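You operate a simulated robot arm through the tools that you are given. There is no shell and no other tool. Be economical: measure what you need, move in short steps, check, and stop when the job is done.

You run a simulated two-armed robot. Do the job below in one go: nothing can be reset, and whatever is moved stays where it is left.

JOB
Set the ball winder up for the orange hank.
Fine: clamp tight, card tube on the spindle, orange peg in the top of the tube, guide out.

Only the result counts: the job must be done as asked and must still hold three seconds after the hand-in. Knocking over, shifting, dropping, spilling or breaking anything else fails it.

ROBOT AND FRAMES
Two 6-joint arms with two-finger grippers on one trunk, on a base that drives. Base frame: it is fixed to the floor where the robot stands at the start and does not move with it; the origin is under the middle of the robot, x ahead of it, y to its left, z up. Readings come in m, rad, newtons and seconds.
The left shoulder is at the start at [0.03, 0.178, 0.813], the right one opposite. With the tool pointing down near the work surface each hand reaches from about 0.1 to 0.84 m from the robot's upright axis, wherever it stands, measured 20 degrees to its own side. Places, roughly: ball winder spindle [0.7, 0.1, 0.8]; orange yarn peg (2x2x5 cm) [0.4, 0.3, 0.8]; top of the card tube [0.3, 0.4, 0.8]; winder clamp nut [0.4, 0, 0.7]; yarn guide [0.6, 0, 0.8]. Payload 2.54 kg a hand.
The tool frame of a hand sits at the grasp point between the pads (the TCP): z along the fingers, y along the line on which they close. The tips reach 0.03 m beyond it. The gripper opens to 0.116 m. The gripper's body begins 0.095 m behind the TCP.
Orientation is that of the tool frame in the base frame, as a unit quaternion [w, x, y, z]. With the fingers straight down and closing along the base's y, the tool's x points along the base's -x, its y along +y and its z along -z.

CONTROLS
- The arms move only by the tool jog_arm. It takes "left_targets", "right_targets" or both (then of equal length, played together; a hand with none holds still); each is a list that holds one entry, the list of rows, each a list of 7 numbers: the shift along the tool's x, y, z in m, then the turn, a rotation vector about the tool's x, y, z in rad, then the finger opening in m, from 0 to 0.116. In form: [[[x, y, z, ax, ay, az, gripper], ...]]. A call has 1 to 10 rows; each row shifts and turns the commanded pose from where the row before left it, along the tool's axes as they then stand. Rows are played at 5 a second. More than 0.05 m and 0.15 rad between two rows, or a gripper value outside its range, and nothing of the call is played. Where a pose cannot be reached the arm comes as near as it can. A force on the tool above 40 N (or 10 N above the force at the start of the call, whichever is more), or a blocked arm, ends the call early, and 0.2 s more pass. The fingers move at their own pace (about 0.153 m/s each) and stop on an object; they squeeze with about 40 N. The grip force told is the motor's: it shows also when the fingers shut on nothing. Time passes only in rows, and 0.2 s behind the last, so rows that do not move let the fingers close. The reply holds the time, the measured pose of the TCP, the force on the tool along the base axes, the opening and the grip force, in the units named above and with some noise, with the torque about the TCP (base axes, N m) and any sound that the robot's microphone picked up.
- Cameras (640 x 400 px; columns grow to the right, rows downward): "scene" is now at [0.0384, 0.0307, 1.5313]; the picture's right is [0.39, -0.92, 0.00], its down [-0.73, -0.31, -0.61] and it looks along [0.56, 0.23, -0.79] (base axes); focal length 255 px, centre (320, 200). "left" rides on the left gripper at [0.069, 0.015, -0.122] in its tool frame; the picture's right is [-0.21, 0.98, 0.00], its down [-0.83, -0.18, -0.53] and it looks along [-0.52, -0.11, 0.85] (tool axes); focal length 251 px, centre (320, 200). "right" rides on the right gripper at [0.069, -0.015, -0.122] in its tool frame; the picture's right is [0.21, 0.98, 0.00], its down [-0.83, 0.18, -0.53] and it looks along [-0.52, 0.11, 0.85] (tool axes); focal length 251 px, centre (320, 200). There is no depth. A picture from a camera that has moved, and an enlarged one, comes with that camera's place and axes in the base frame and with its lens.
- camera(camera): a new picture of that camera. The clock stands still meanwhile.
- raise_lower(by): slides the trunk up (or, below 0, down) by that many m; the arms and the scene camera ride with it, the base frame stays. It gives what a move gives, with no picture.
- roll_base(legs): drives the robot by 1 to 6 legs, each [ahead, left, turn to the left] in m, m and rad, along the robot's own axes; the way and the turn of a leg run together, so that a leg with both is an arc; at most 1.5 m and 3.142 rad a leg. The arms and the cameras ride along, it lands a little off, and it stops where it bumps. It gives what a move gives.
- aim_head(pan, tilt): turns the head with the scene camera to pan (to the left, within 2.496 rad either way) and tilt (down, from -0.506 to 1.204), counted from straight ahead of the robot. It gives what a move gives.
- close_up(camera, box): a new picture of the part [left, top, right, bottom] of that camera's present view, enlarged. The clock stands still meanwhile.
- finish_job(): hands the job in; it is judged then, once.

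Work in short steps. Places have to be worked out from the pictures, the camera data and where the tool is seen: move nearer, look again, correct. Check each grasp and each placing, and mend what went wrong. You have 120 turns and 92 pictures in all, those below and enlarged ones among them. Open the grippers and draw the arms clear of the work before you hand the job in, unless the task says otherwise; then end with one line.

The tools are called after "Request:" by a JSON object that holds its "api" and its "payload". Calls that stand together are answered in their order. jog_arm: Moves the arms, as the interface text tells. Its arguments: {"type":"object","properties":{"left_targets":{"type":"array","items":{"type":"array","items":{"type":"array","items":{"type":"number"}}}},"right_targets":{"type":"array","items":{"type":"array","items":{"type":"array","items":{"type":"number"}}}}},"required":[]} The other tools are called the same way: raise_lower (by) slides the trunk up or down; roll_base (legs) drives the base; aim_head (pan, tilt) turns the head that bears the scene camera; camera (camera) takes a picture; close_up (camera, box) takes an enlarged picture of a part of a camera's view; finish_job () hands the job in.

At the start:

```text
time_s: 0.0
left_eef_pos: [0.3986, 0.4426, 1.0763]
left_tcp_rot: [0.0, 0.0, 1.0, 0.0]
left_ft_force: [0.1, -0.3, 0.3]
left_moment: [-0.01, -0.02, 0.03]
left_width: 0.116
left_grasp_force: 0.0
right_eef_pos: [0.359, 0.0614, 1.1467]
right_tcp_rot: [0.0, 0.0, 1.0, 0.0]
right_ft_force: [0.5, -0.6, -0.3]
right_moment: [0.01, -0.03, 0.01]
right_width: 0.116
right_grasp_force: 0.0
trunk travel left (down, up): [-0.025, 0.515]
robot x, y, heading: [-0.0003, 0.0012, -0.001]
head pan, tilt: [0.394, 0.915]
```

scene: 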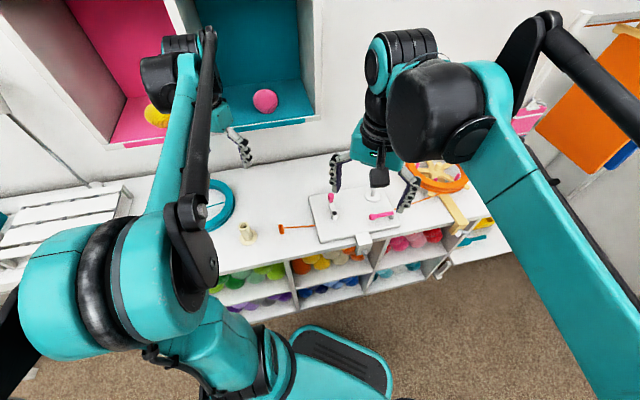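
right: 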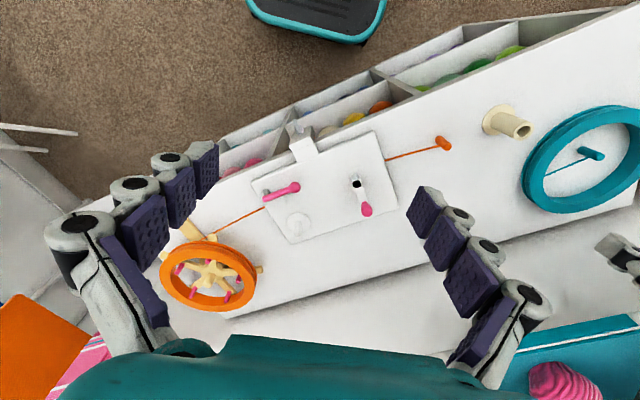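
left: 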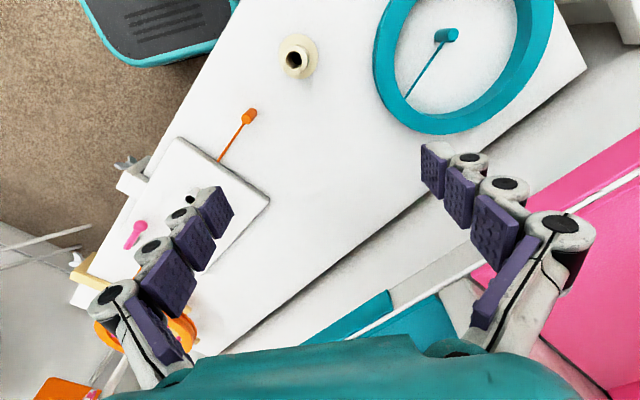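

The first pictures show the winder board clamped to the bench edge, with two pink levers. I take enlarged views to make out the parts.

Request:
{"api": "close_up", "payload": {"camera": "right", "box": [220, 90, 420, 260]}}

Request:
{"api": "close_up", "payload": {"camera": "scene", "box": [220, 160, 480, 300]}}

Request:
{"api": "close_up", "payload": {"camera": "left", "box": [60, 20, 340, 300]}}

```text
2.35 times, centred on (320, 175) of right
camera zoom: at [0.2903, 0.0463, 1.2683], right [-0.21, 0.98, 0.0], down [0.83, 0.18, 0.53], along [0.52, 0.11, -0.85], focal length 592 px, centre (320, 259)
```

zoom: 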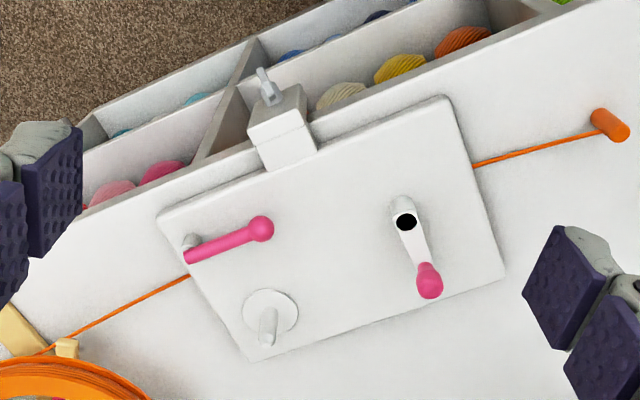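

```text
2.46 times, centred on (350, 230) of scene
camera zoom: at [0.0384, 0.0307, 1.5313], right [0.39, -0.92, 0.0], down [-0.73, -0.31, -0.61], along [0.56, 0.23, -0.79], focal length 628 px, centre (246, 126)
```

zoom: 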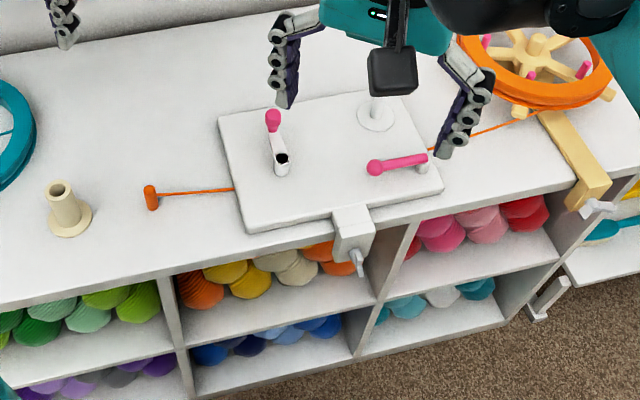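

```text
1.43 times, centred on (200, 160) of left
camera zoom: at [0.3304, 0.4564, 1.1985], right [0.21, 0.98, 0.0], down [0.83, -0.18, 0.53], along [0.52, -0.11, -0.85], focal length 359 px, centre (491, 257)
```

zoom: 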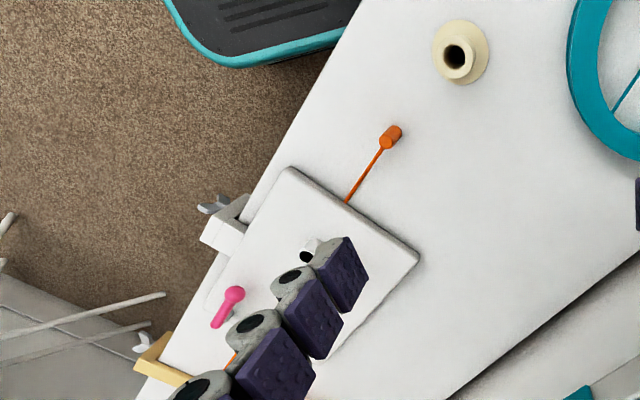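

I lower the right hand in front of the bench edge so its camera can see the clamp nut from the front. The edge runs diagonally near (0.45, 0.03).

Request:
{"api": "jog_arm", "payload": {"right_targets": [[[0.015, -0.015, 0.04, 0, 0, 0, 0.116], [0.015, -0.015, 0.04, 0, 0, 0, 0.116], [0.015, -0.015, 0.04, 0, 0, 0, 0.116], [0.015, -0.015, 0.04, 0, 0, 0, 0.116], [0.015, -0.015, 0.04, 0, 0, 0, 0.116], [0.015, -0.015, 0.04, 0, 0, 0, 0.116]]]}}

Request:
{"api": "camera", "payload": {"camera": "right"}}

Request:
{"api": "close_up", "payload": {"camera": "scene", "box": [240, 140, 500, 300]}}

```text
time_s: 1.4
left_eef_pos: [0.3972, 0.4408, 1.0762]
left_tcp_rot: [0.001, 0.0, 1.0, 0.0]
left_ft_force: [0.1, 0.3, 0.0]
left_moment: [-0.01, 0.01, 0.01]
left_width: 0.1159
left_grasp_force: 0.1
right_eef_pos: [0.2695, -0.0278, 0.9069]
right_tcp_rot: [0.0, 0.0, 1.0, 0.0]
right_ft_force: [0.6, 0.0, -0.1]
right_moment: [-0.01, 0.0, 0.01]
right_width: 0.116
right_grasp_force: 0.0
trunk travel left (down, up): [-0.025, 0.515]
robot x, y, heading: [0.0011, 0.0002, 0.004]
head pan, tilt: [0.394, 0.915]
```

```text
85 pictures are left
camera right: at [0.2014, -0.0433, 1.0287], right [-0.21, 0.98, 0.0], down [0.83, 0.18, 0.53], along [0.52, 0.11, -0.85], focal length 251 px, centre (320, 200)
```

right: 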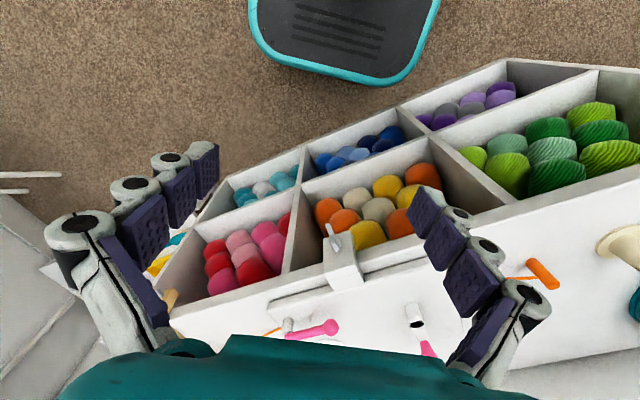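

```text
2.46 times, centred on (370, 220) of scene
camera zoom: at [0.0384, 0.0305, 1.5313], right [0.39, -0.92, 0.0], down [-0.73, -0.3, -0.61], along [0.56, 0.23, -0.79], focal length 628 px, centre (197, 151)
```

zoom: 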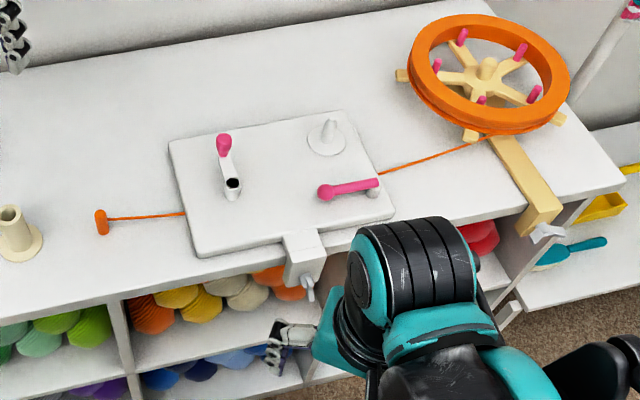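

Request:
{"api": "close_up", "payload": {"camera": "right", "box": [260, 200, 440, 360]}}

Request:
{"api": "close_up", "payload": {"camera": "scene", "box": [300, 170, 410, 270]}}

```text
2.50 times, centred on (350, 280) of right
camera zoom: at [0.2014, -0.0433, 1.0287], right [-0.21, 0.98, 0.0], down [0.83, 0.18, 0.53], along [0.52, 0.11, -0.85], focal length 629 px, centre (245, 0)
```

zoom: 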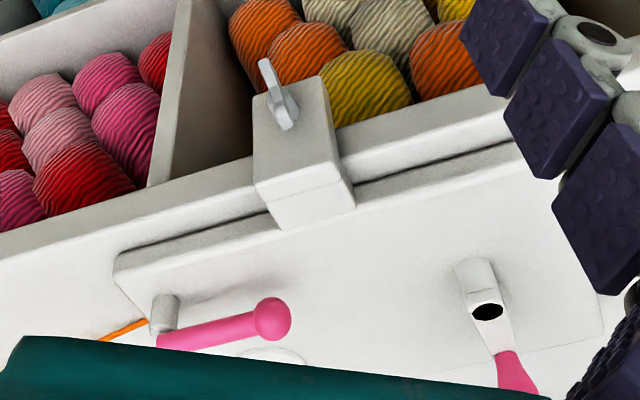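

```text
4.00 times, centred on (355, 220) of scene
camera zoom: at [0.0384, 0.0305, 1.5313], right [0.39, -0.92, 0.0], down [-0.73, -0.3, -0.61], along [0.56, 0.23, -0.79], focal length 1021 px, centre (180, 120)
```

zoom: 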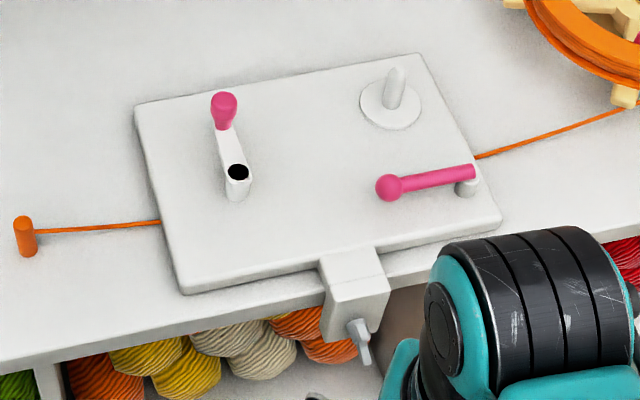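

The nut is a wing nut on the clamp's front face. Its axis is horizontal and its wing stands near vertical. The bench is turned about 0.63 rad, so I turn the robot square to it and back off a little to give the right hand room to work horizontally.

Request:
{"api": "roll_base", "payload": {"legs": [[0, 0, 0.63], [-0.15, -0.06, 0]]}}

Request:
{"api": "aim_head", "payload": {"pan": -0.3, "tilt": 0.9}}

Request:
{"api": "camera", "payload": {"camera": "scene"}}

Request:
{"api": "camera", "payload": {"camera": "right"}}

```text
time_s: 4.6
left_eef_pos: [-0.0313, 0.4534, 1.0778]
left_tcp_rot: [0.0, -0.317, 0.949, 0.0]
left_ft_force: [-0.3, -0.5, 0.3]
left_moment: [0.08, -0.05, 0.02]
left_width: 0.1161
left_grasp_force: 0.1
right_eef_pos: [0.1475, 0.0008, 0.9081]
right_tcp_rot: [0.001, -0.318, 0.948, 0.0]
right_ft_force: [-0.1, -0.5, -0.2]
right_moment: [0.04, -0.03, 0.0]
right_width: 0.1161
right_grasp_force: 0.1
trunk travel left (down, up): [-0.025, 0.515]
robot x, y, heading: [-0.0839, -0.137, 0.644]
head pan, tilt: [0.394, 0.915]
```

```text
time_s: 5.6
left_eef_pos: [-0.0314, 0.4538, 1.0774]
left_tcp_rot: [0.0, -0.317, 0.948, 0.001]
left_ft_force: [-0.5, 0.0, -0.6]
left_moment: [-0.02, 0.01, 0.0]
left_width: 0.1161
left_grasp_force: 0.1
right_eef_pos: [0.1484, 0.0018, 0.9054]
right_tcp_rot: [0.001, -0.317, 0.948, 0.0]
right_ft_force: [-1.4, 0.1, 0.0]
right_moment: [0.02, -0.03, 0.0]
right_width: 0.1161
right_grasp_force: 0.0
trunk travel left (down, up): [-0.025, 0.515]
robot x, y, heading: [-0.0857, -0.1403, 0.644]
head pan, tilt: [-0.3, 0.901]
```

```text
81 pictures are left
camera scene: at [-0.0379, -0.1286, 1.5323], right [0.34, -0.94, 0.0], down [-0.74, -0.26, -0.62], along [0.58, 0.21, -0.78], focal length 255 px, centre (320, 200)
```

scene: 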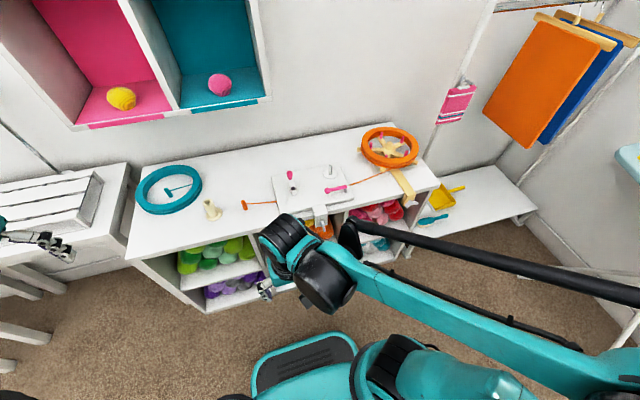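

```text
80 pictures are left
camera right: at [0.1029, -0.052, 1.0292], right [-0.76, 0.65, 0.0], down [0.55, 0.64, 0.53], along [0.35, 0.4, -0.85], focal length 251 px, centre (320, 200)
```

right: 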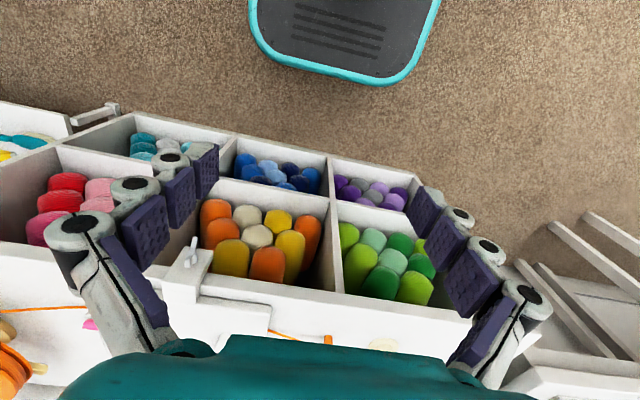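

Triangulating two views puts the wing nut at about (0.465, 0.033, 0.709). I swing the right hand to horizontal, pointing along the bench normal, and stop it about 12 cm short of the nut.

Request:
{"api": "jog_arm", "payload": {"right_targets": [[[-0.0127, -0.0138, 0.0163, 0, -0.1309, 0, 0.06], [-0.0105, -0.0138, 0.0179, 0, -0.1309, 0, 0.06], [-0.008, -0.0138, 0.0191, 0, -0.1309, 0, 0.06], [-0.0055, -0.0138, 0.0199, 0, -0.1309, 0, 0.06], [-0.0028, -0.0138, 0.0205, 0, -0.1309, 0, 0.06], [-0.0001, -0.0138, 0.0207, 0, -0.1309, 0, 0.06], [0.0026, -0.0138, 0.0205, 0, -0.1309, 0, 0.06], [0.0052, -0.0138, 0.02, 0, -0.1309, 0, 0.06], [0.0078, -0.0138, 0.0192, 0, -0.1309, 0, 0.06], [0.0102, -0.0138, 0.018, 0, -0.1309, 0, 0.06]]]}}

Request:
{"api": "jog_arm", "payload": {"right_targets": [[[0.0125, -0.0138, 0.0165, 0, -0.1309, 0, 0.06], [0.0145, -0.0138, 0.0147, 0, -0.1309, 0, 0.06]]]}}

Request:
{"api": "camera", "payload": {"camera": "right"}}

Request:
{"api": "camera", "payload": {"camera": "scene"}}

```text
time_s: 7.4
left_eef_pos: [-0.0316, 0.4549, 1.0771]
left_tcp_rot: [0.0, -0.316, 0.949, 0.0]
left_ft_force: [0.0, 0.0, 0.4]
left_moment: [0.01, -0.03, 0.02]
left_width: 0.1158
left_grasp_force: 0.0
right_eef_pos: [0.3182, 0.018, 0.8971]
right_tcp_rot: [0.461, -0.276, 0.829, 0.154]
right_ft_force: [0.1, -0.5, -0.3]
right_moment: [0.0, 0.0, -0.01]
right_width: 0.0602
right_grasp_force: 0.0
right hand out of reach, approached as far as the arm can: row 6, 7, 8
trunk travel left (down, up): [-0.025, 0.515]
robot x, y, heading: [-0.0873, -0.1353, 0.64]
head pan, tilt: [-0.3, 0.901]
stopped in row 8 (right hand): the arm was blocked; the commanded pose is now the measured one
```

```text
time_s: 8.0
left_eef_pos: [-0.0298, 0.4535, 1.0762]
left_tcp_rot: [0.0, -0.316, 0.949, 0.0]
left_ft_force: [-0.2, 0.0, -0.8]
left_moment: [0.02, 0.01, 0.01]
left_width: 0.116
left_grasp_force: 0.1
right_eef_pos: [0.3632, 0.0217, 0.946]
right_tcp_rot: [0.565, -0.253, 0.763, 0.187]
right_ft_force: [0.3, 0.7, 0.1]
right_moment: [-0.01, -0.02, 0.0]
right_width: 0.06
right_grasp_force: 0.0
right hand out of reach, approached as far as the arm can: row 1, 2
trunk travel left (down, up): [-0.025, 0.515]
robot x, y, heading: [-0.0816, -0.1389, 0.647]
head pan, tilt: [-0.3, 0.901]
```

```text
79 pictures are left
camera right: at [0.2635, -0.0741, 0.9147], right [-0.64, 0.74, -0.21], down [-0.33, -0.02, 0.95], along [0.7, 0.67, 0.25], focal length 251 px, centre (320, 200)
```

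right: 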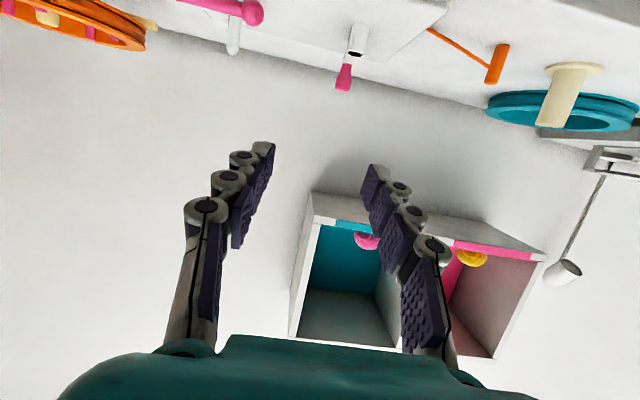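

```text
78 pictures are left
camera scene: at [-0.0376, -0.1287, 1.5323], right [0.34, -0.94, 0.0], down [-0.74, -0.26, -0.62], along [0.58, 0.21, -0.78], focal length 255 px, centre (320, 200)
```

scene: 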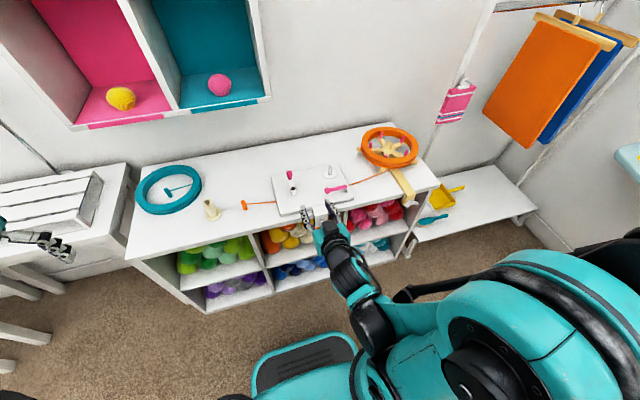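

The arm ran into its limits because the pose was too close in, with no contact force. I back off another 0.2 m so the arm can stretch, then finish the turn and go down.

Request:
{"api": "roll_base", "payload": {"legs": [[-0.2, 0, 0]]}}

Request:
{"api": "jog_arm", "payload": {"right_targets": [[[0, 0, 0, 0, -0.123, 0, 0.06], [0, 0, 0, 0, -0.123, 0, 0.06], [0, 0, 0, 0, -0.123, 0, 0.06], [0.04, -0.009, 0.015, 0, 0, 0, 0.06], [0.04, -0.009, 0.015, 0, 0, 0, 0.06], [0.04, -0.009, 0.015, 0, 0, 0, 0.06], [0.04, -0.009, 0.015, 0, 0, 0, 0.06], [0.04, -0.009, 0.015, 0, 0, 0, 0.06]]]}}

Request:
{"api": "camera", "payload": {"camera": "right"}}

```text
time_s: 9.6
left_eef_pos: [-0.1908, 0.3339, 1.0763]
left_tcp_rot: [0.001, -0.315, 0.949, 0.0]
left_ft_force: [-0.2, -0.8, 0.4]
left_moment: [0.03, -0.01, -0.02]
left_width: 0.116
left_grasp_force: 0.0
right_eef_pos: [0.2017, -0.1011, 0.9451]
right_tcp_rot: [0.565, -0.252, 0.763, 0.187]
right_ft_force: [-0.6, 0.1, 0.8]
right_moment: [0.01, 0.0, -0.01]
right_width: 0.06
right_grasp_force: 0.0
trunk travel left (down, up): [-0.025, 0.515]
robot x, y, heading: [-0.2441, -0.257, 0.643]
head pan, tilt: [-0.3, 0.901]
```

```text
time_s: 11.4
left_eef_pos: [-0.19, 0.3344, 1.0762]
left_tcp_rot: [0.0, -0.315, 0.949, 0.0]
left_ft_force: [-0.1, 0.0, 0.5]
left_moment: [0.01, -0.04, -0.03]
left_width: 0.1164
left_grasp_force: 0.1
right_eef_pos: [0.3042, -0.0656, 1.0131]
right_tcp_rot: [0.695, -0.212, 0.647, 0.229]
right_ft_force: [-0.7, 0.1, 0.0]
right_moment: [-0.01, 0.01, -0.01]
right_width: 0.0601
right_grasp_force: 0.0
right hand out of reach, approached as far as the arm can: row 1, 2, 3, 4, 5, 6, 7, 8
trunk travel left (down, up): [-0.025, 0.515]
robot x, y, heading: [-0.2406, -0.2567, 0.636]
head pan, tilt: [-0.3, 0.901]
```

```text
77 pictures are left
camera right: at [0.2214, -0.1472, 0.9363], right [-0.57, 0.79, -0.21], down [-0.58, -0.21, 0.79], along [0.58, 0.57, 0.58], focal length 251 px, centre (320, 200)
```

right: 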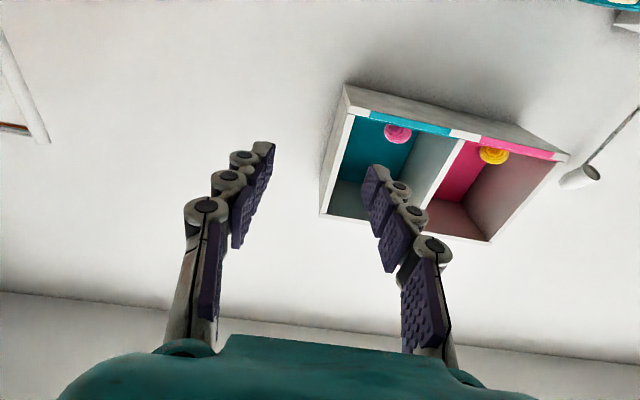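

Horizontal pointing only works with the arm stretched well out, since the folded wrist hits a limit. I back off another 0.17 m and then reach forward.

Request:
{"api": "roll_base", "payload": {"legs": [[-0.17, 0, 0]]}}

Request:
{"api": "jog_arm", "payload": {"right_targets": [[[0, 0, 0.05, 0, 0, 0, 0.06], [0, 0, 0.05, 0, 0, 0, 0.06], [0, 0, 0.05, 0, 0, 0, 0.06]]]}}

```text
time_s: 12.9
left_eef_pos: [-0.3321, 0.231, 1.0771]
left_tcp_rot: [0.001, -0.317, 0.948, 0.0]
left_ft_force: [0.5, -0.7, -0.3]
left_moment: [0.02, -0.02, 0.0]
left_width: 0.1162
left_grasp_force: 0.1
right_eef_pos: [0.166, -0.1653, 1.0132]
right_tcp_rot: [0.694, -0.215, 0.647, 0.231]
right_ft_force: [-0.9, 0.0, 0.5]
right_moment: [0.01, 0.04, 0.0]
right_width: 0.0597
right_grasp_force: 0.1
trunk travel left (down, up): [-0.025, 0.515]
robot x, y, heading: [-0.3822, -0.3583, 0.64]
head pan, tilt: [-0.3, 0.901]
```

```text
time_s: 13.7
left_eef_pos: [-0.3285, 0.2314, 1.0768]
left_tcp_rot: [0.001, -0.317, 0.948, 0.001]
left_ft_force: [-0.5, 1.3, 0.1]
left_moment: [-0.05, 0.0, 0.0]
left_width: 0.116
left_grasp_force: 0.0
right_eef_pos: [0.2877, -0.074, 1.0257]
right_tcp_rot: [0.695, -0.213, 0.647, 0.23]
right_ft_force: [0.0, -0.5, 0.8]
right_moment: [0.03, -0.05, 0.01]
right_width: 0.0595
right_grasp_force: 0.0
trunk travel left (down, up): [-0.025, 0.515]
robot x, y, heading: [-0.3812, -0.3607, 0.649]
head pan, tilt: [-0.3, 0.901]
```

The hand is horizontal and being tracked now. I lower it to nut height while still short of the bench.

Request:
{"api": "jog_arm", "payload": {"right_targets": [[[0.04, -0.0025, 0.005, 0, -0.004, 0, 0.06], [0.04, -0.0025, 0.005, 0, -0.004, 0, 0.06], [0.04, -0.0025, 0.005, 0, -0.004, 0, 0.06], [0.04, -0.0025, 0.005, 0, -0.004, 0, 0.06], [0.04, -0.0025, 0.005, 0, -0.004, 0, 0.06], [0.04, -0.0025, 0.005, 0, -0.004, 0, 0.06], [0.04, -0.0025, 0.005, 0, -0.004, 0, 0.06], [0.037, -0.0025, 0.005, 0, -0.004, 0, 0.06]]]}}

Request:
{"api": "camera", "payload": {"camera": "right"}}

Request:
{"api": "camera", "payload": {"camera": "scene"}}

```text
time_s: 15.5
left_eef_pos: [-0.3288, 0.232, 1.0755]
left_tcp_rot: [0.0, -0.318, 0.948, 0.0]
left_ft_force: [-0.2, 0.0, 0.2]
left_moment: [0.01, 0.03, -0.03]
left_width: 0.1162
left_grasp_force: 0.0
right_eef_pos: [0.3589, -0.0132, 0.7248]
right_tcp_rot: [0.687, -0.157, 0.653, 0.279]
right_ft_force: [0.4, 0.1, -0.4]
right_moment: [0.01, 0.01, -0.04]
right_width: 0.06
right_grasp_force: 0.0
right hand out of reach, approached as far as the arm can: row 2, 3, 4, 5, 6, 7
trunk travel left (down, up): [-0.025, 0.515]
robot x, y, heading: [-0.3835, -0.3585, 0.642]
head pan, tilt: [-0.3, 0.901]
```

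```text
76 pictures are left
camera right: at [0.2695, -0.0826, 0.6421], right [-0.58, 0.82, -0.06], down [-0.53, -0.31, 0.79], along [0.62, 0.49, 0.61], focal length 251 px, centre (320, 200)
```

right: 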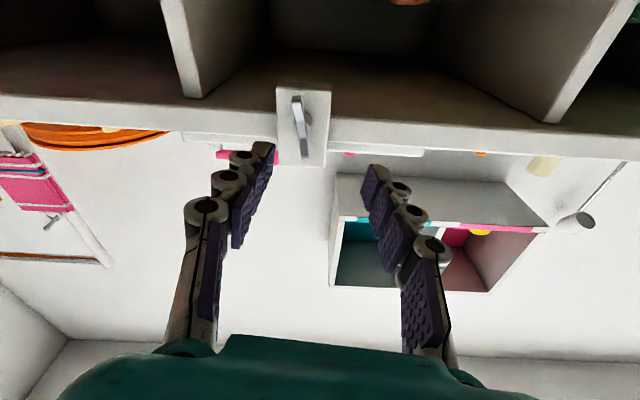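

```text
75 pictures are left
camera scene: at [-0.3348, -0.3511, 1.5323], right [0.34, -0.94, 0.0], down [-0.74, -0.27, -0.62], along [0.58, 0.21, -0.78], focal length 255 px, centre (320, 200)
```

scene: 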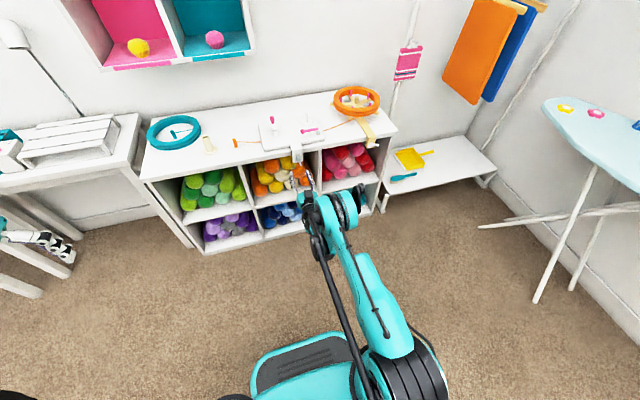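

The wing nut is in view, with its wing near vertical. I let the arm settle and zoom in.

Request:
{"api": "jog_arm", "payload": {"right_targets": [[[0, 0, 0, 0, 0, 0, 0.06], [0, 0, 0, 0, 0, 0, 0.06]]]}}

Request:
{"api": "close_up", "payload": {"camera": "right", "box": [200, 50, 440, 200]}}

```text
time_s: 16.1
left_eef_pos: [-0.3294, 0.2308, 1.0774]
left_tcp_rot: [0.001, -0.318, 0.948, 0.0]
left_ft_force: [0.3, 0.8, 0.8]
left_moment: [0.0, -0.01, 0.01]
left_width: 0.1162
left_grasp_force: 0.1
right_eef_pos: [0.3584, -0.0127, 0.7247]
right_tcp_rot: [0.687, -0.157, 0.653, 0.279]
right_ft_force: [0.5, -0.3, -0.1]
right_moment: [-0.02, 0.04, 0.0]
right_width: 0.0599
right_grasp_force: 0.1
trunk travel left (down, up): [-0.025, 0.515]
robot x, y, heading: [-0.3814, -0.3618, 0.647]
head pan, tilt: [-0.3, 0.901]
```

```text
2.67 times, centred on (320, 125) of right
camera zoom: at [0.2692, -0.0829, 0.6427], right [-0.57, 0.82, -0.06], down [-0.53, -0.31, 0.79], along [0.62, 0.49, 0.61], focal length 670 px, centre (320, 400)
```

zoom: 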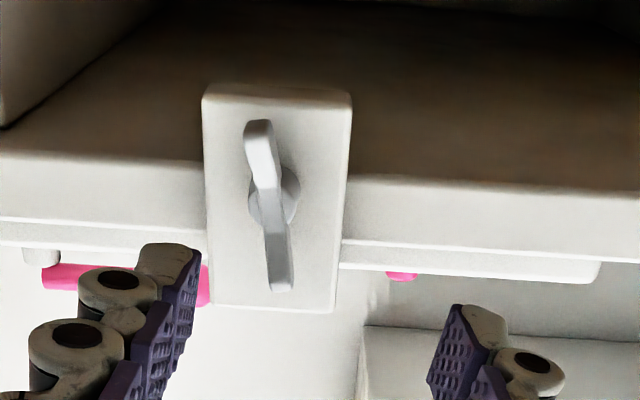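

The wing is about 5–6 cm long and tilted about 0.18 rad from vertical. In the tool frame its centre is near (0, -0.018, 0.10). I line up pitch and roll, shift sideways and close part of the distance.

Request:
{"api": "jog_arm", "payload": {"right_targets": [[[0, 0, 0, 0, 0.05, -0.11, 0.06], [0, 0, 0, 0, 0.05, -0.11, 0.06], [0, 0, 0, 0, 0, -0.11, 0.06], [0.001, -0.009, 0.015, 0, 0, 0, 0.06], [0, -0.0097, 0.015, 0, 0, 0, 0.06], [0, 0, 0.015, 0, 0, 0, 0.06], [0, 0, 0, 0, 0, 0, 0.06]]]}}

Request:
{"api": "camera", "payload": {"camera": "right"}}

```text
time_s: 17.7
left_eef_pos: [-0.3291, 0.2311, 1.076]
left_tcp_rot: [0.0, -0.317, 0.948, 0.0]
left_ft_force: [-0.3, 0.5, 0.3]
left_moment: [0.02, -0.01, 0.02]
left_width: 0.116
left_grasp_force: 0.2
right_eef_pos: [0.4077, -0.0002, 0.7303]
right_tcp_rot: [0.69, -0.277, 0.651, 0.155]
right_ft_force: [0.2, -0.1, -0.5]
right_moment: [-0.02, -0.02, 0.01]
right_width: 0.0597
right_grasp_force: 0.0
trunk travel left (down, up): [-0.025, 0.515]
robot x, y, heading: [-0.3818, -0.36, 0.649]
head pan, tilt: [-0.3, 0.901]
```

```text
73 pictures are left
camera right: at [0.325, -0.0932, 0.6644], right [-0.54, 0.75, -0.39], down [-0.62, -0.05, 0.78], along [0.57, 0.66, 0.49], focal length 251 px, centre (320, 200)
```

right: 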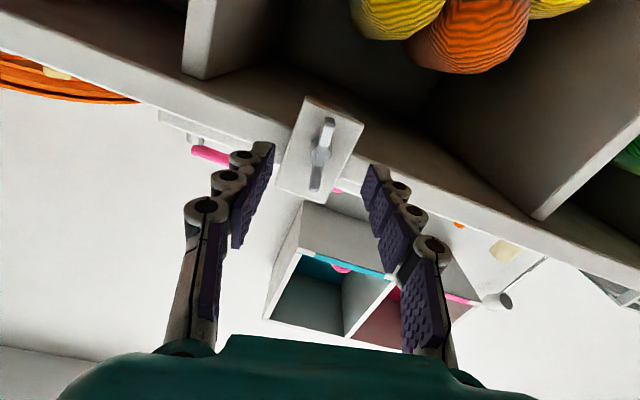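

The wing is now centred and aligned, about 5.8 cm ahead of the TCP. I advance 3.8 cm so the tips straddle it, then close.

Request:
{"api": "jog_arm", "payload": {"right_targets": [[[-0.0015, 0, 0.013, 0, 0, 0, 0.06], [-0.0015, 0, 0.013, 0, 0, 0, 0.06], [0, 0, 0.012, 0, 0, 0, 0.06], [0, 0, 0, 0, 0, 0, 0.06]]]}}

Request:
{"api": "camera", "payload": {"camera": "right"}}

```text
time_s: 18.7
left_eef_pos: [-0.3294, 0.2316, 1.0759]
left_tcp_rot: [0.0, -0.317, 0.948, 0.0]
left_ft_force: [-0.6, -0.1, -0.4]
left_moment: [0.04, 0.01, 0.0]
left_width: 0.1159
left_grasp_force: 0.0
right_eef_pos: [0.437, 0.0229, 0.733]
right_tcp_rot: [0.69, -0.277, 0.651, 0.156]
right_ft_force: [-0.7, 0.5, 1.0]
right_moment: [0.03, 0.0, -0.02]
right_width: 0.0599
right_grasp_force: 0.2
trunk travel left (down, up): [-0.025, 0.515]
robot x, y, heading: [-0.3842, -0.3592, 0.648]
head pan, tilt: [-0.3, 0.901]
```

```text
72 pictures are left
camera right: at [0.3556, -0.071, 0.6675], right [-0.54, 0.75, -0.39], down [-0.62, -0.05, 0.78], along [0.57, 0.66, 0.49], focal length 251 px, centre (320, 200)
```

right: 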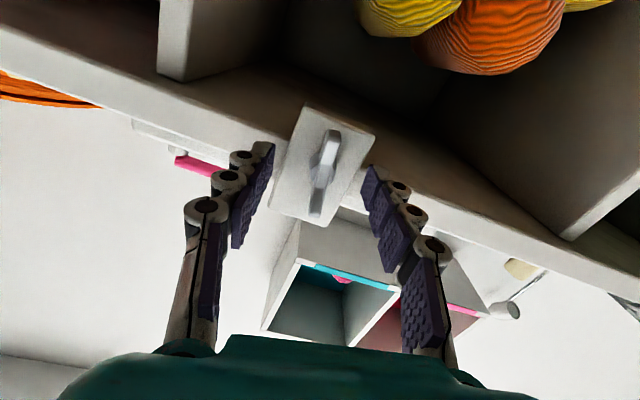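

The wing centre is about 2.3 cm ahead of the TCP and the tips are only just past it. I go 8 mm deeper and close.

Request:
{"api": "jog_arm", "payload": {"right_targets": [[[0, 0.001, 0.008, 0, 0, 0, 0.06], [0, 0, 0, 0, 0, 0, 0.03], [0, 0, 0, 0, 0, 0, 0.0], [0, 0, 0, 0, 0, 0, 0.0]]]}}

Request:
{"api": "close_up", "payload": {"camera": "right", "box": [220, 80, 440, 240]}}

```text
time_s: 19.7
left_eef_pos: [-0.3304, 0.232, 1.0766]
left_tcp_rot: [0.0, -0.318, 0.948, 0.0]
left_ft_force: [0.1, 0.4, -0.2]
left_moment: [-0.01, -0.03, 0.01]
left_width: 0.1161
left_grasp_force: 0.0
right_eef_pos: [0.4428, 0.0263, 0.7338]
right_tcp_rot: [0.689, -0.277, 0.651, 0.157]
right_ft_force: [-11.9, -4.3, -6.0]
right_moment: [0.66, 0.73, 0.19]
right_width: 0.054
right_grasp_force: 45.5
trunk travel left (down, up): [-0.025, 0.515]
robot x, y, heading: [-0.3814, -0.3591, 0.645]
head pan, tilt: [-0.3, 0.901]
```

```text
2.50 times, centred on (330, 160) of right
camera zoom: at [0.3602, -0.0666, 0.6692], right [-0.54, 0.75, -0.38], down [-0.62, -0.05, 0.78], along [0.57, 0.66, 0.49], focal length 629 px, centre (295, 300)
```

zoom: 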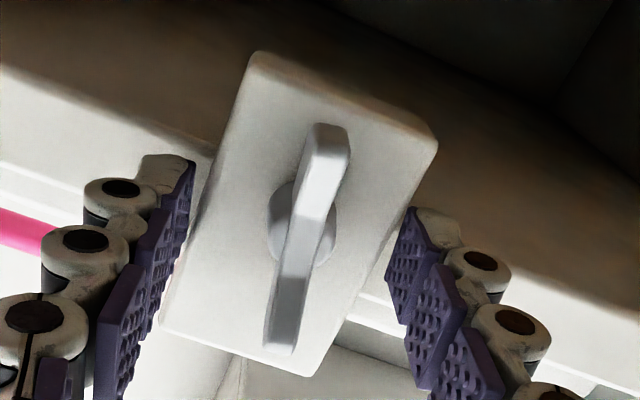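

The fingers stopped on the clamp block at 0.054, so they were too deep. I open, draw back 1.3 cm so only the wing is between the tips, and close again.

Request:
{"api": "jog_arm", "payload": {"right_targets": [[[0, 0, 0, 0, 0, 0, 0.07], [0, 0, -0.007, 0, 0, 0, 0.07], [0, 0.002, -0.006, 0, 0, 0, 0.07], [0, 0, 0, 0, 0, 0, 0.045], [0, 0, 0, 0, 0, 0, 0.03], [0, 0, 0, 0, 0, 0, 0.03]]]}}

Request:
{"api": "close_up", "payload": {"camera": "right", "box": [220, 80, 440, 240]}}

```text
time_s: 21.1
left_eef_pos: [-0.3283, 0.2304, 1.0776]
left_tcp_rot: [-0.001, -0.318, 0.948, 0.001]
left_ft_force: [0.3, 0.2, 0.4]
left_moment: [0.02, 0.0, 0.03]
left_width: 0.1161
left_grasp_force: 0.0
right_eef_pos: [0.4324, 0.0212, 0.7321]
right_tcp_rot: [0.69, -0.277, 0.651, 0.156]
right_ft_force: [-0.8, 0.6, 0.1]
right_moment: [-0.03, 0.0, 0.01]
right_width: 0.0298
right_grasp_force: 0.1
trunk travel left (down, up): [-0.025, 0.515]
robot x, y, heading: [-0.3816, -0.3599, 0.641]
head pan, tilt: [-0.3, 0.901]
```

```text
2.50 times, centred on (330, 160) of right
camera zoom: at [0.3499, -0.0721, 0.6662], right [-0.54, 0.75, -0.39], down [-0.62, -0.05, 0.78], along [0.57, 0.66, 0.49], focal length 629 px, centre (295, 300)
```

zoom: 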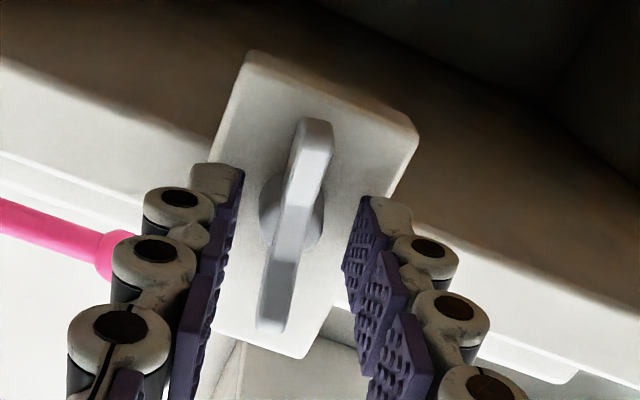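

The tips are now in front of the block and straddle the wing at 3 cm opening. I creep forward a few mm, watch the force, and then close fully.

Request:
{"api": "jog_arm", "payload": {"right_targets": [[[0, 0, 0.003, 0, 0, 0, 0.03], [0, 0, 0.002, 0, 0, 0, 0.03], [0, 0, 0, 0, 0, 0, 0.015], [0, 0, 0, 0, 0, 0, 0.0], [0, 0, 0, 0, 0, 0, 0.0]]]}}

Request:
{"api": "close_up", "payload": {"camera": "right", "box": [220, 80, 440, 240]}}

```text
time_s: 22.3
left_eef_pos: [-0.3287, 0.2308, 1.0755]
left_tcp_rot: [0.0, -0.317, 0.948, 0.0]
left_ft_force: [-0.8, 0.3, 0.4]
left_moment: [-0.03, 0.04, 0.05]
left_width: 0.1163
left_grasp_force: 0.0
right_eef_pos: [0.4361, 0.0226, 0.7317]
right_tcp_rot: [0.69, -0.276, 0.651, 0.156]
right_ft_force: [4.1, -2.9, 2.4]
right_moment: [-0.07, 0.06, -0.15]
right_width: 0.0153
right_grasp_force: 41.6
trunk travel left (down, up): [-0.025, 0.515]
robot x, y, heading: [-0.3824, -0.3596, 0.647]
head pan, tilt: [-0.3, 0.901]
```

```text
2.50 times, centred on (330, 160) of right
camera zoom: at [0.3544, -0.0701, 0.6666], right [-0.54, 0.75, -0.38], down [-0.62, -0.05, 0.78], along [0.57, 0.66, 0.49], focal length 629 px, centre (295, 300)
```

zoom: 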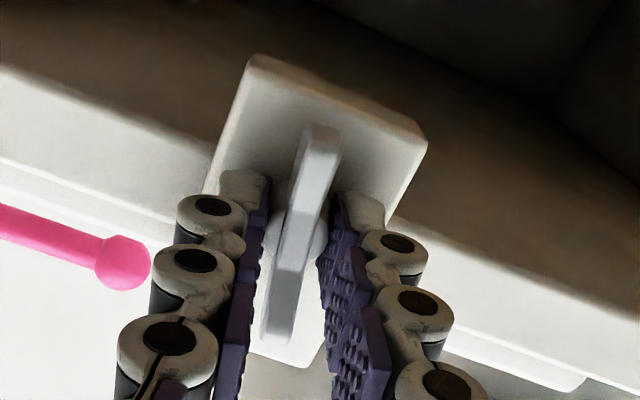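

The wing is gripped (0.015 m, 42 N) and the tool axis is horizontal along the nut axis. I twist clockwise in small rows and watch the torque.

Request:
{"api": "jog_arm", "payload": {"right_targets": [[[0, 0, 0, 0, 0, 0.1, 0.0], [0, 0, 0, 0, 0, 0.1, 0.0], [0, 0, 0, 0, 0, 0.1, 0.0], [0, 0, 0, 0, 0, 0.1, 0.0], [0, 0, 0, 0, 0, 0.1, 0.0]]]}}

Request:
{"api": "close_up", "payload": {"camera": "right", "box": [220, 80, 440, 240]}}

```text
time_s: 23.5
left_eef_pos: [-0.3284, 0.2309, 1.0764]
left_tcp_rot: [-0.001, -0.318, 0.948, -0.001]
left_ft_force: [0.4, -0.3, 0.3]
left_moment: [-0.02, -0.02, -0.01]
left_width: 0.1161
left_grasp_force: 0.0
right_eef_pos: [0.4367, 0.0229, 0.7317]
right_tcp_rot: [0.629, -0.106, 0.699, 0.322]
right_ft_force: [16.6, -3.2, 10.2]
right_moment: [0.05, -0.02, -0.19]
right_width: 0.0153
right_grasp_force: 41.2
trunk travel left (down, up): [-0.025, 0.515]
robot x, y, heading: [-0.3817, -0.3637, 0.647]
head pan, tilt: [-0.3, 0.901]
```

```text
2.50 times, centred on (330, 160) of right
camera zoom: at [0.3344, -0.0425, 0.6615], right [-0.58, 0.81, 0.11], down [-0.38, -0.38, 0.84], along [0.72, 0.45, 0.53], focal length 629 px, centre (295, 300)
```

zoom: 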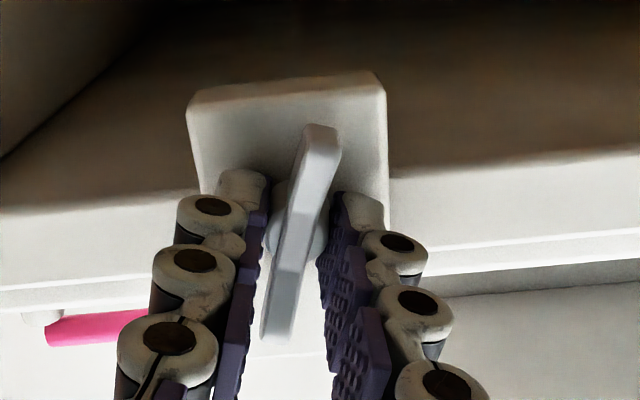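

The wing turns freely at about 0.2 N m, with a small side load. I keep twisting with a slight offset to relieve it.

Request:
{"api": "jog_arm", "payload": {"right_targets": [[[-0.001, -0.001, 0, 0, 0, 0.1, 0.0], [0, -0.001, 0, 0, 0, 0.1, 0.0], [0, 0, 0, 0, 0, 0.1, 0.0], [0, 0, 0, 0, 0, 0.1, 0.0], [0, 0, 0, 0, 0, 0.1, 0.0], [0, 0, 0, 0, 0, 0.1, 0.0]]]}}

```text
time_s: 24.9
left_eef_pos: [-0.3304, 0.2306, 1.0762]
left_tcp_rot: [0.0, -0.318, 0.948, 0.0]
left_ft_force: [0.4, -0.5, -0.3]
left_moment: [-0.02, 0.02, -0.02]
left_width: 0.1161
left_grasp_force: 0.0
right_eef_pos: [0.4367, 0.0218, 0.7311]
right_tcp_rot: [0.505, 0.104, 0.699, 0.495]
right_ft_force: [24.0, 1.9, 12.5]
right_moment: [0.09, -0.2, -0.16]
right_width: 0.0153
right_grasp_force: 40.8
trunk travel left (down, up): [-0.025, 0.515]
robot x, y, heading: [-0.3791, -0.3571, 0.645]
head pan, tilt: [-0.3, 0.901]
```

The nut draws inward as it turns, pulling the tool forward by about 20 N, and the torque is still low. I follow it inward and keep twisting.

Request:
{"api": "jog_arm", "payload": {"right_targets": [[[-0.002, 0, 0.002, 0, 0, 0.1, 0.0], [0, 0, 0, 0, 0, 0.1, 0.0], [0, 0, 0.001, 0, 0, 0.1, 0.0], [0, 0, 0, 0, 0, 0.1, 0.0], [0, 0, 0.001, 0, 0, 0.1, 0.0]]]}}

Request:
{"api": "close_up", "payload": {"camera": "right", "box": [220, 80, 440, 240]}}

```text
time_s: 25.6
left_eef_pos: [-0.3298, 0.2299, 1.0772]
left_tcp_rot: [0.0, -0.317, 0.948, 0.0]
left_ft_force: [0.5, 0.1, -1.2]
left_moment: [-0.03, -0.02, -0.01]
left_width: 0.116
left_grasp_force: 0.2
right_eef_pos: [0.4378, 0.0237, 0.7312]
right_tcp_rot: [0.445, 0.184, 0.683, 0.549]
right_ft_force: [-0.6, -1.7, -7.8]
right_moment: [-0.23, 0.27, 0.41]
right_width: 0.0157
right_grasp_force: 41.6
trunk travel left (down, up): [-0.025, 0.515]
robot x, y, heading: [-0.3836, -0.3582, 0.648]
head pan, tilt: [-0.3, 0.901]
stopped in row 3 (right hand): the force on the tool passed its limit at 41 N (the readings are from after the stop); the commanded pose is now the measured one
```

```text
2.50 times, centred on (330, 160) of right
camera zoom: at [0.3065, -0.0036, 0.6892], right [-0.35, 0.48, 0.8], down [-0.03, -0.86, 0.5], along [0.94, 0.15, 0.32], focal length 629 px, centre (295, 300)
```

zoom: 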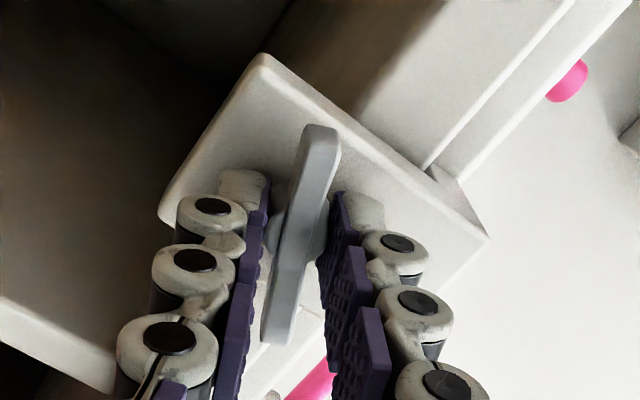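

That stopped on force, possibly from my forward push. With the load cleared, I twist alone to see whether it resists.

Request:
{"api": "jog_arm", "payload": {"right_targets": [[[0, 0, 0, 0, 0, 0.08, 0.0], [0, 0, 0, 0, 0, 0.08, 0.0], [0, 0, 0, 0, 0, 0.08, 0.0]]]}}

```text
time_s: 26.4
left_eef_pos: [-0.3297, 0.231, 1.076]
left_tcp_rot: [-0.001, -0.318, 0.948, 0.0]
left_ft_force: [0.4, 0.0, -0.4]
left_moment: [0.01, -0.02, 0.02]
left_width: 0.116
left_grasp_force: 0.0
right_eef_pos: [0.437, 0.0209, 0.7305]
right_tcp_rot: [0.376, 0.266, 0.657, 0.597]
right_ft_force: [-2.5, -8.1, -10.3]
right_moment: [-0.3, 0.35, 0.93]
right_width: 0.0156
right_grasp_force: 42.1
trunk travel left (down, up): [-0.025, 0.515]
robot x, y, heading: [-0.3799, -0.3577, 0.647]
head pan, tilt: [-0.3, 0.901]
```

It still turns with almost no torque about the axis, about 1.6 rad in total so far. I keep twisting.

Request:
{"api": "jog_arm", "payload": {"right_targets": [[[0, 0, 0, 0, 0, 0.08, 0.0], [0, 0, 0, 0, 0, 0.08, 0.0], [0, 0, 0, 0, 0, 0.08, 0.0], [0, 0, 0, 0, 0, 0.08, 0.0], [0, 0, 0, 0, 0, 0.08, 0.0]]]}}

Request:
{"api": "camera", "payload": {"camera": "right"}}

```text
time_s: 27.6
left_eef_pos: [-0.3276, 0.2308, 1.0755]
left_tcp_rot: [-0.001, -0.318, 0.948, 0.0]
left_ft_force: [-1.5, 0.5, 0.5]
left_moment: [0.0, 0.02, 0.0]
left_width: 0.1162
left_grasp_force: 0.0
right_eef_pos: [0.4381, 0.0229, 0.7294]
right_tcp_rot: [0.249, 0.39, 0.592, 0.66]
right_ft_force: [-6.5, -10.1, -21.5]
right_moment: [-0.7, 0.27, -0.38]
right_width: 0.0165
right_grasp_force: 41.9
trunk travel left (down, up): [-0.025, 0.515]
robot x, y, heading: [-0.3834, -0.362, 0.646]
head pan, tilt: [-0.3, 0.901]
```

```text
66 pictures are left
camera right: at [0.2988, 0.0078, 0.7313], right [0.01, 0.0, 1.0], down [0.06, -1.0, 0.0], along [1.0, 0.06, -0.01], focal length 251 px, centre (320, 200)
```

right: 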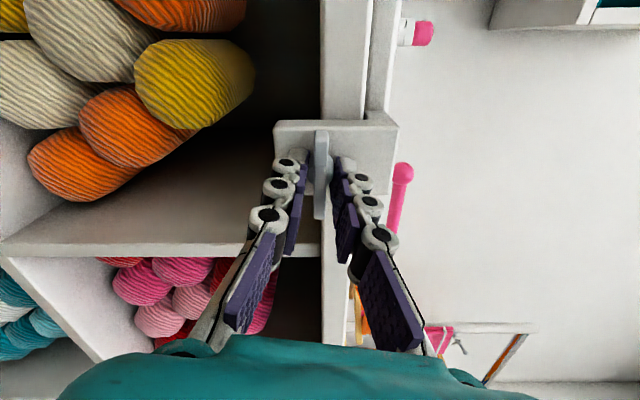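

Resistance about the axis has risen to about -0.4 N m. I go on a little to see whether it firms up.

Request:
{"api": "jog_arm", "payload": {"right_targets": [[[-0.001, 0, 0, 0, 0, 0.08, 0.0], [0, 0, 0, 0, 0, 0.08, 0.0], [0, 0, 0, 0, 0, 0.08, 0.0]]]}}

Request:
{"api": "close_up", "payload": {"camera": "right", "box": [220, 80, 440, 240]}}

```text
time_s: 28.4
left_eef_pos: [-0.3302, 0.2323, 1.0752]
left_tcp_rot: [-0.001, -0.318, 0.948, 0.0]
left_ft_force: [0.3, -0.5, 0.2]
left_moment: [0.01, 0.01, 0.0]
left_width: 0.1161
left_grasp_force: 0.1
right_eef_pos: [0.4392, 0.0234, 0.7307]
right_tcp_rot: [0.167, 0.457, 0.543, 0.685]
right_ft_force: [-10.5, -1.9, -21.8]
right_moment: [-1.21, 0.14, -0.33]
right_width: 0.0168
right_grasp_force: 42.6
trunk travel left (down, up): [-0.025, 0.515]
robot x, y, heading: [-0.3807, -0.3603, 0.646]
head pan, tilt: [-0.3, 0.901]
```

```text
2.50 times, centred on (330, 160) of right
camera zoom: at [0.3003, 0.0063, 0.748], right [0.15, -0.19, 0.97], down [0.05, -0.98, -0.2], along [0.99, 0.08, -0.13], focal length 629 px, centre (295, 300)
```

zoom: 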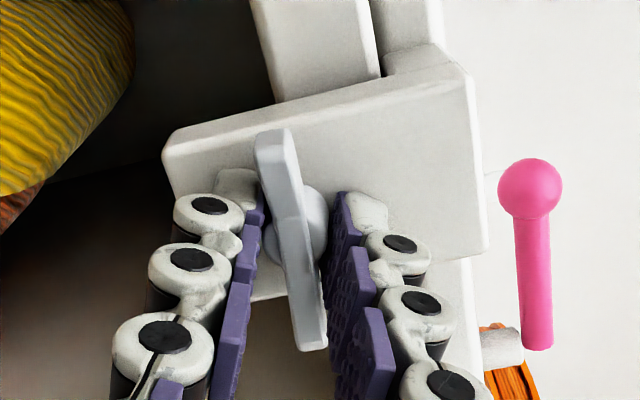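

The wing is no longer following the fingers and the resistance is about 0.9 N m, which looks like an end stop. I give one more small push to confirm before releasing.

Request:
{"api": "jog_arm", "payload": {"right_targets": [[[0, 0, 0, 0, 0, 0.06, 0.0], [0, 0, 0, 0, 0, 0.06, 0.0], [0, 0, 0, 0, 0, 0, 0.0]]]}}

Request:
{"api": "close_up", "payload": {"camera": "right", "box": [220, 80, 440, 240]}}

```text
time_s: 29.2
left_eef_pos: [-0.3298, 0.2318, 1.0761]
left_tcp_rot: [-0.002, -0.318, 0.948, -0.001]
left_ft_force: [-0.8, -0.1, 0.6]
left_moment: [0.0, 0.0, 0.01]
left_width: 0.1162
left_grasp_force: 0.0
right_eef_pos: [0.438, 0.024, 0.7301]
right_tcp_rot: [0.126, 0.488, 0.514, 0.694]
right_ft_force: [-15.9, 0.2, -22.6]
right_moment: [-1.6, -0.61, 0.69]
right_width: 0.0184
right_grasp_force: 44.4
trunk travel left (down, up): [-0.025, 0.515]
robot x, y, heading: [-0.3806, -0.3604, 0.646]
head pan, tilt: [-0.3, 0.901]
```

```text
2.50 times, centred on (330, 160) of right
camera zoom: at [0.302, 0.0039, 0.756], right [0.21, -0.28, 0.93], down [0.03, -0.95, -0.3], along [0.98, 0.1, -0.19], focal length 629 px, centre (295, 300)
```

zoom: 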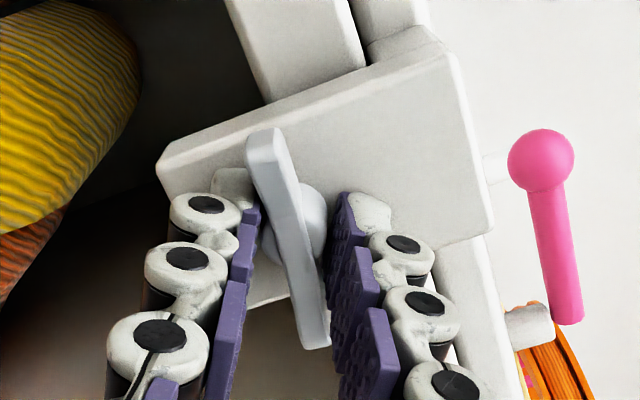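

The torque reached 1.65 N m with the wing fixed, so the clamp is tight. I open the fingers and draw straight back.

Request:
{"api": "jog_arm", "payload": {"right_targets": [[[0, 0, 0, 0, 0, 0, 0.05], [0, 0, 0, 0, 0, 0, 0.05], [0, 0, -0.03, 0, 0, 0, 0.05], [0, 0, -0.03, 0, 0, 0, 0.05], [0, 0, -0.03, 0, 0, 0, 0.05], [0, 0, -0.03, 0, 0, 0, 0.05]]]}}

Request:
{"api": "camera", "payload": {"camera": "right"}}

```text
time_s: 30.6
left_eef_pos: [-0.3294, 0.2322, 1.0755]
left_tcp_rot: [0.0, -0.318, 0.948, 0.0]
left_ft_force: [-0.6, -0.5, 0.5]
left_moment: [-0.02, 0.01, 0.02]
left_width: 0.1163
left_grasp_force: 0.0
right_eef_pos: [0.3639, -0.0318, 0.7343]
right_tcp_rot: [0.126, 0.489, 0.513, 0.695]
right_ft_force: [-0.6, 0.1, 1.2]
right_moment: [0.01, -0.02, -0.02]
right_width: 0.0497
right_grasp_force: 0.1
right hand out of reach, approached as far as the arm can: row 6
trunk travel left (down, up): [-0.025, 0.515]
robot x, y, heading: [-0.3829, -0.3613, 0.646]
head pan, tilt: [-0.3, 0.901]
```

```text
63 pictures are left
camera right: at [0.2285, -0.0508, 0.7599], right [0.21, -0.29, 0.93], down [0.03, -0.95, -0.3], along [0.98, 0.1, -0.19], focal length 251 px, centre (320, 200)
```

right: 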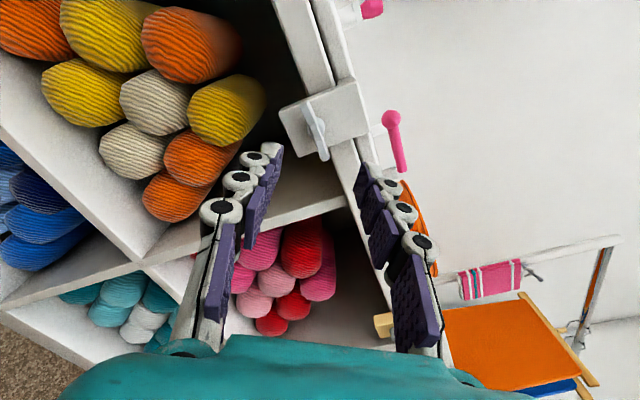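

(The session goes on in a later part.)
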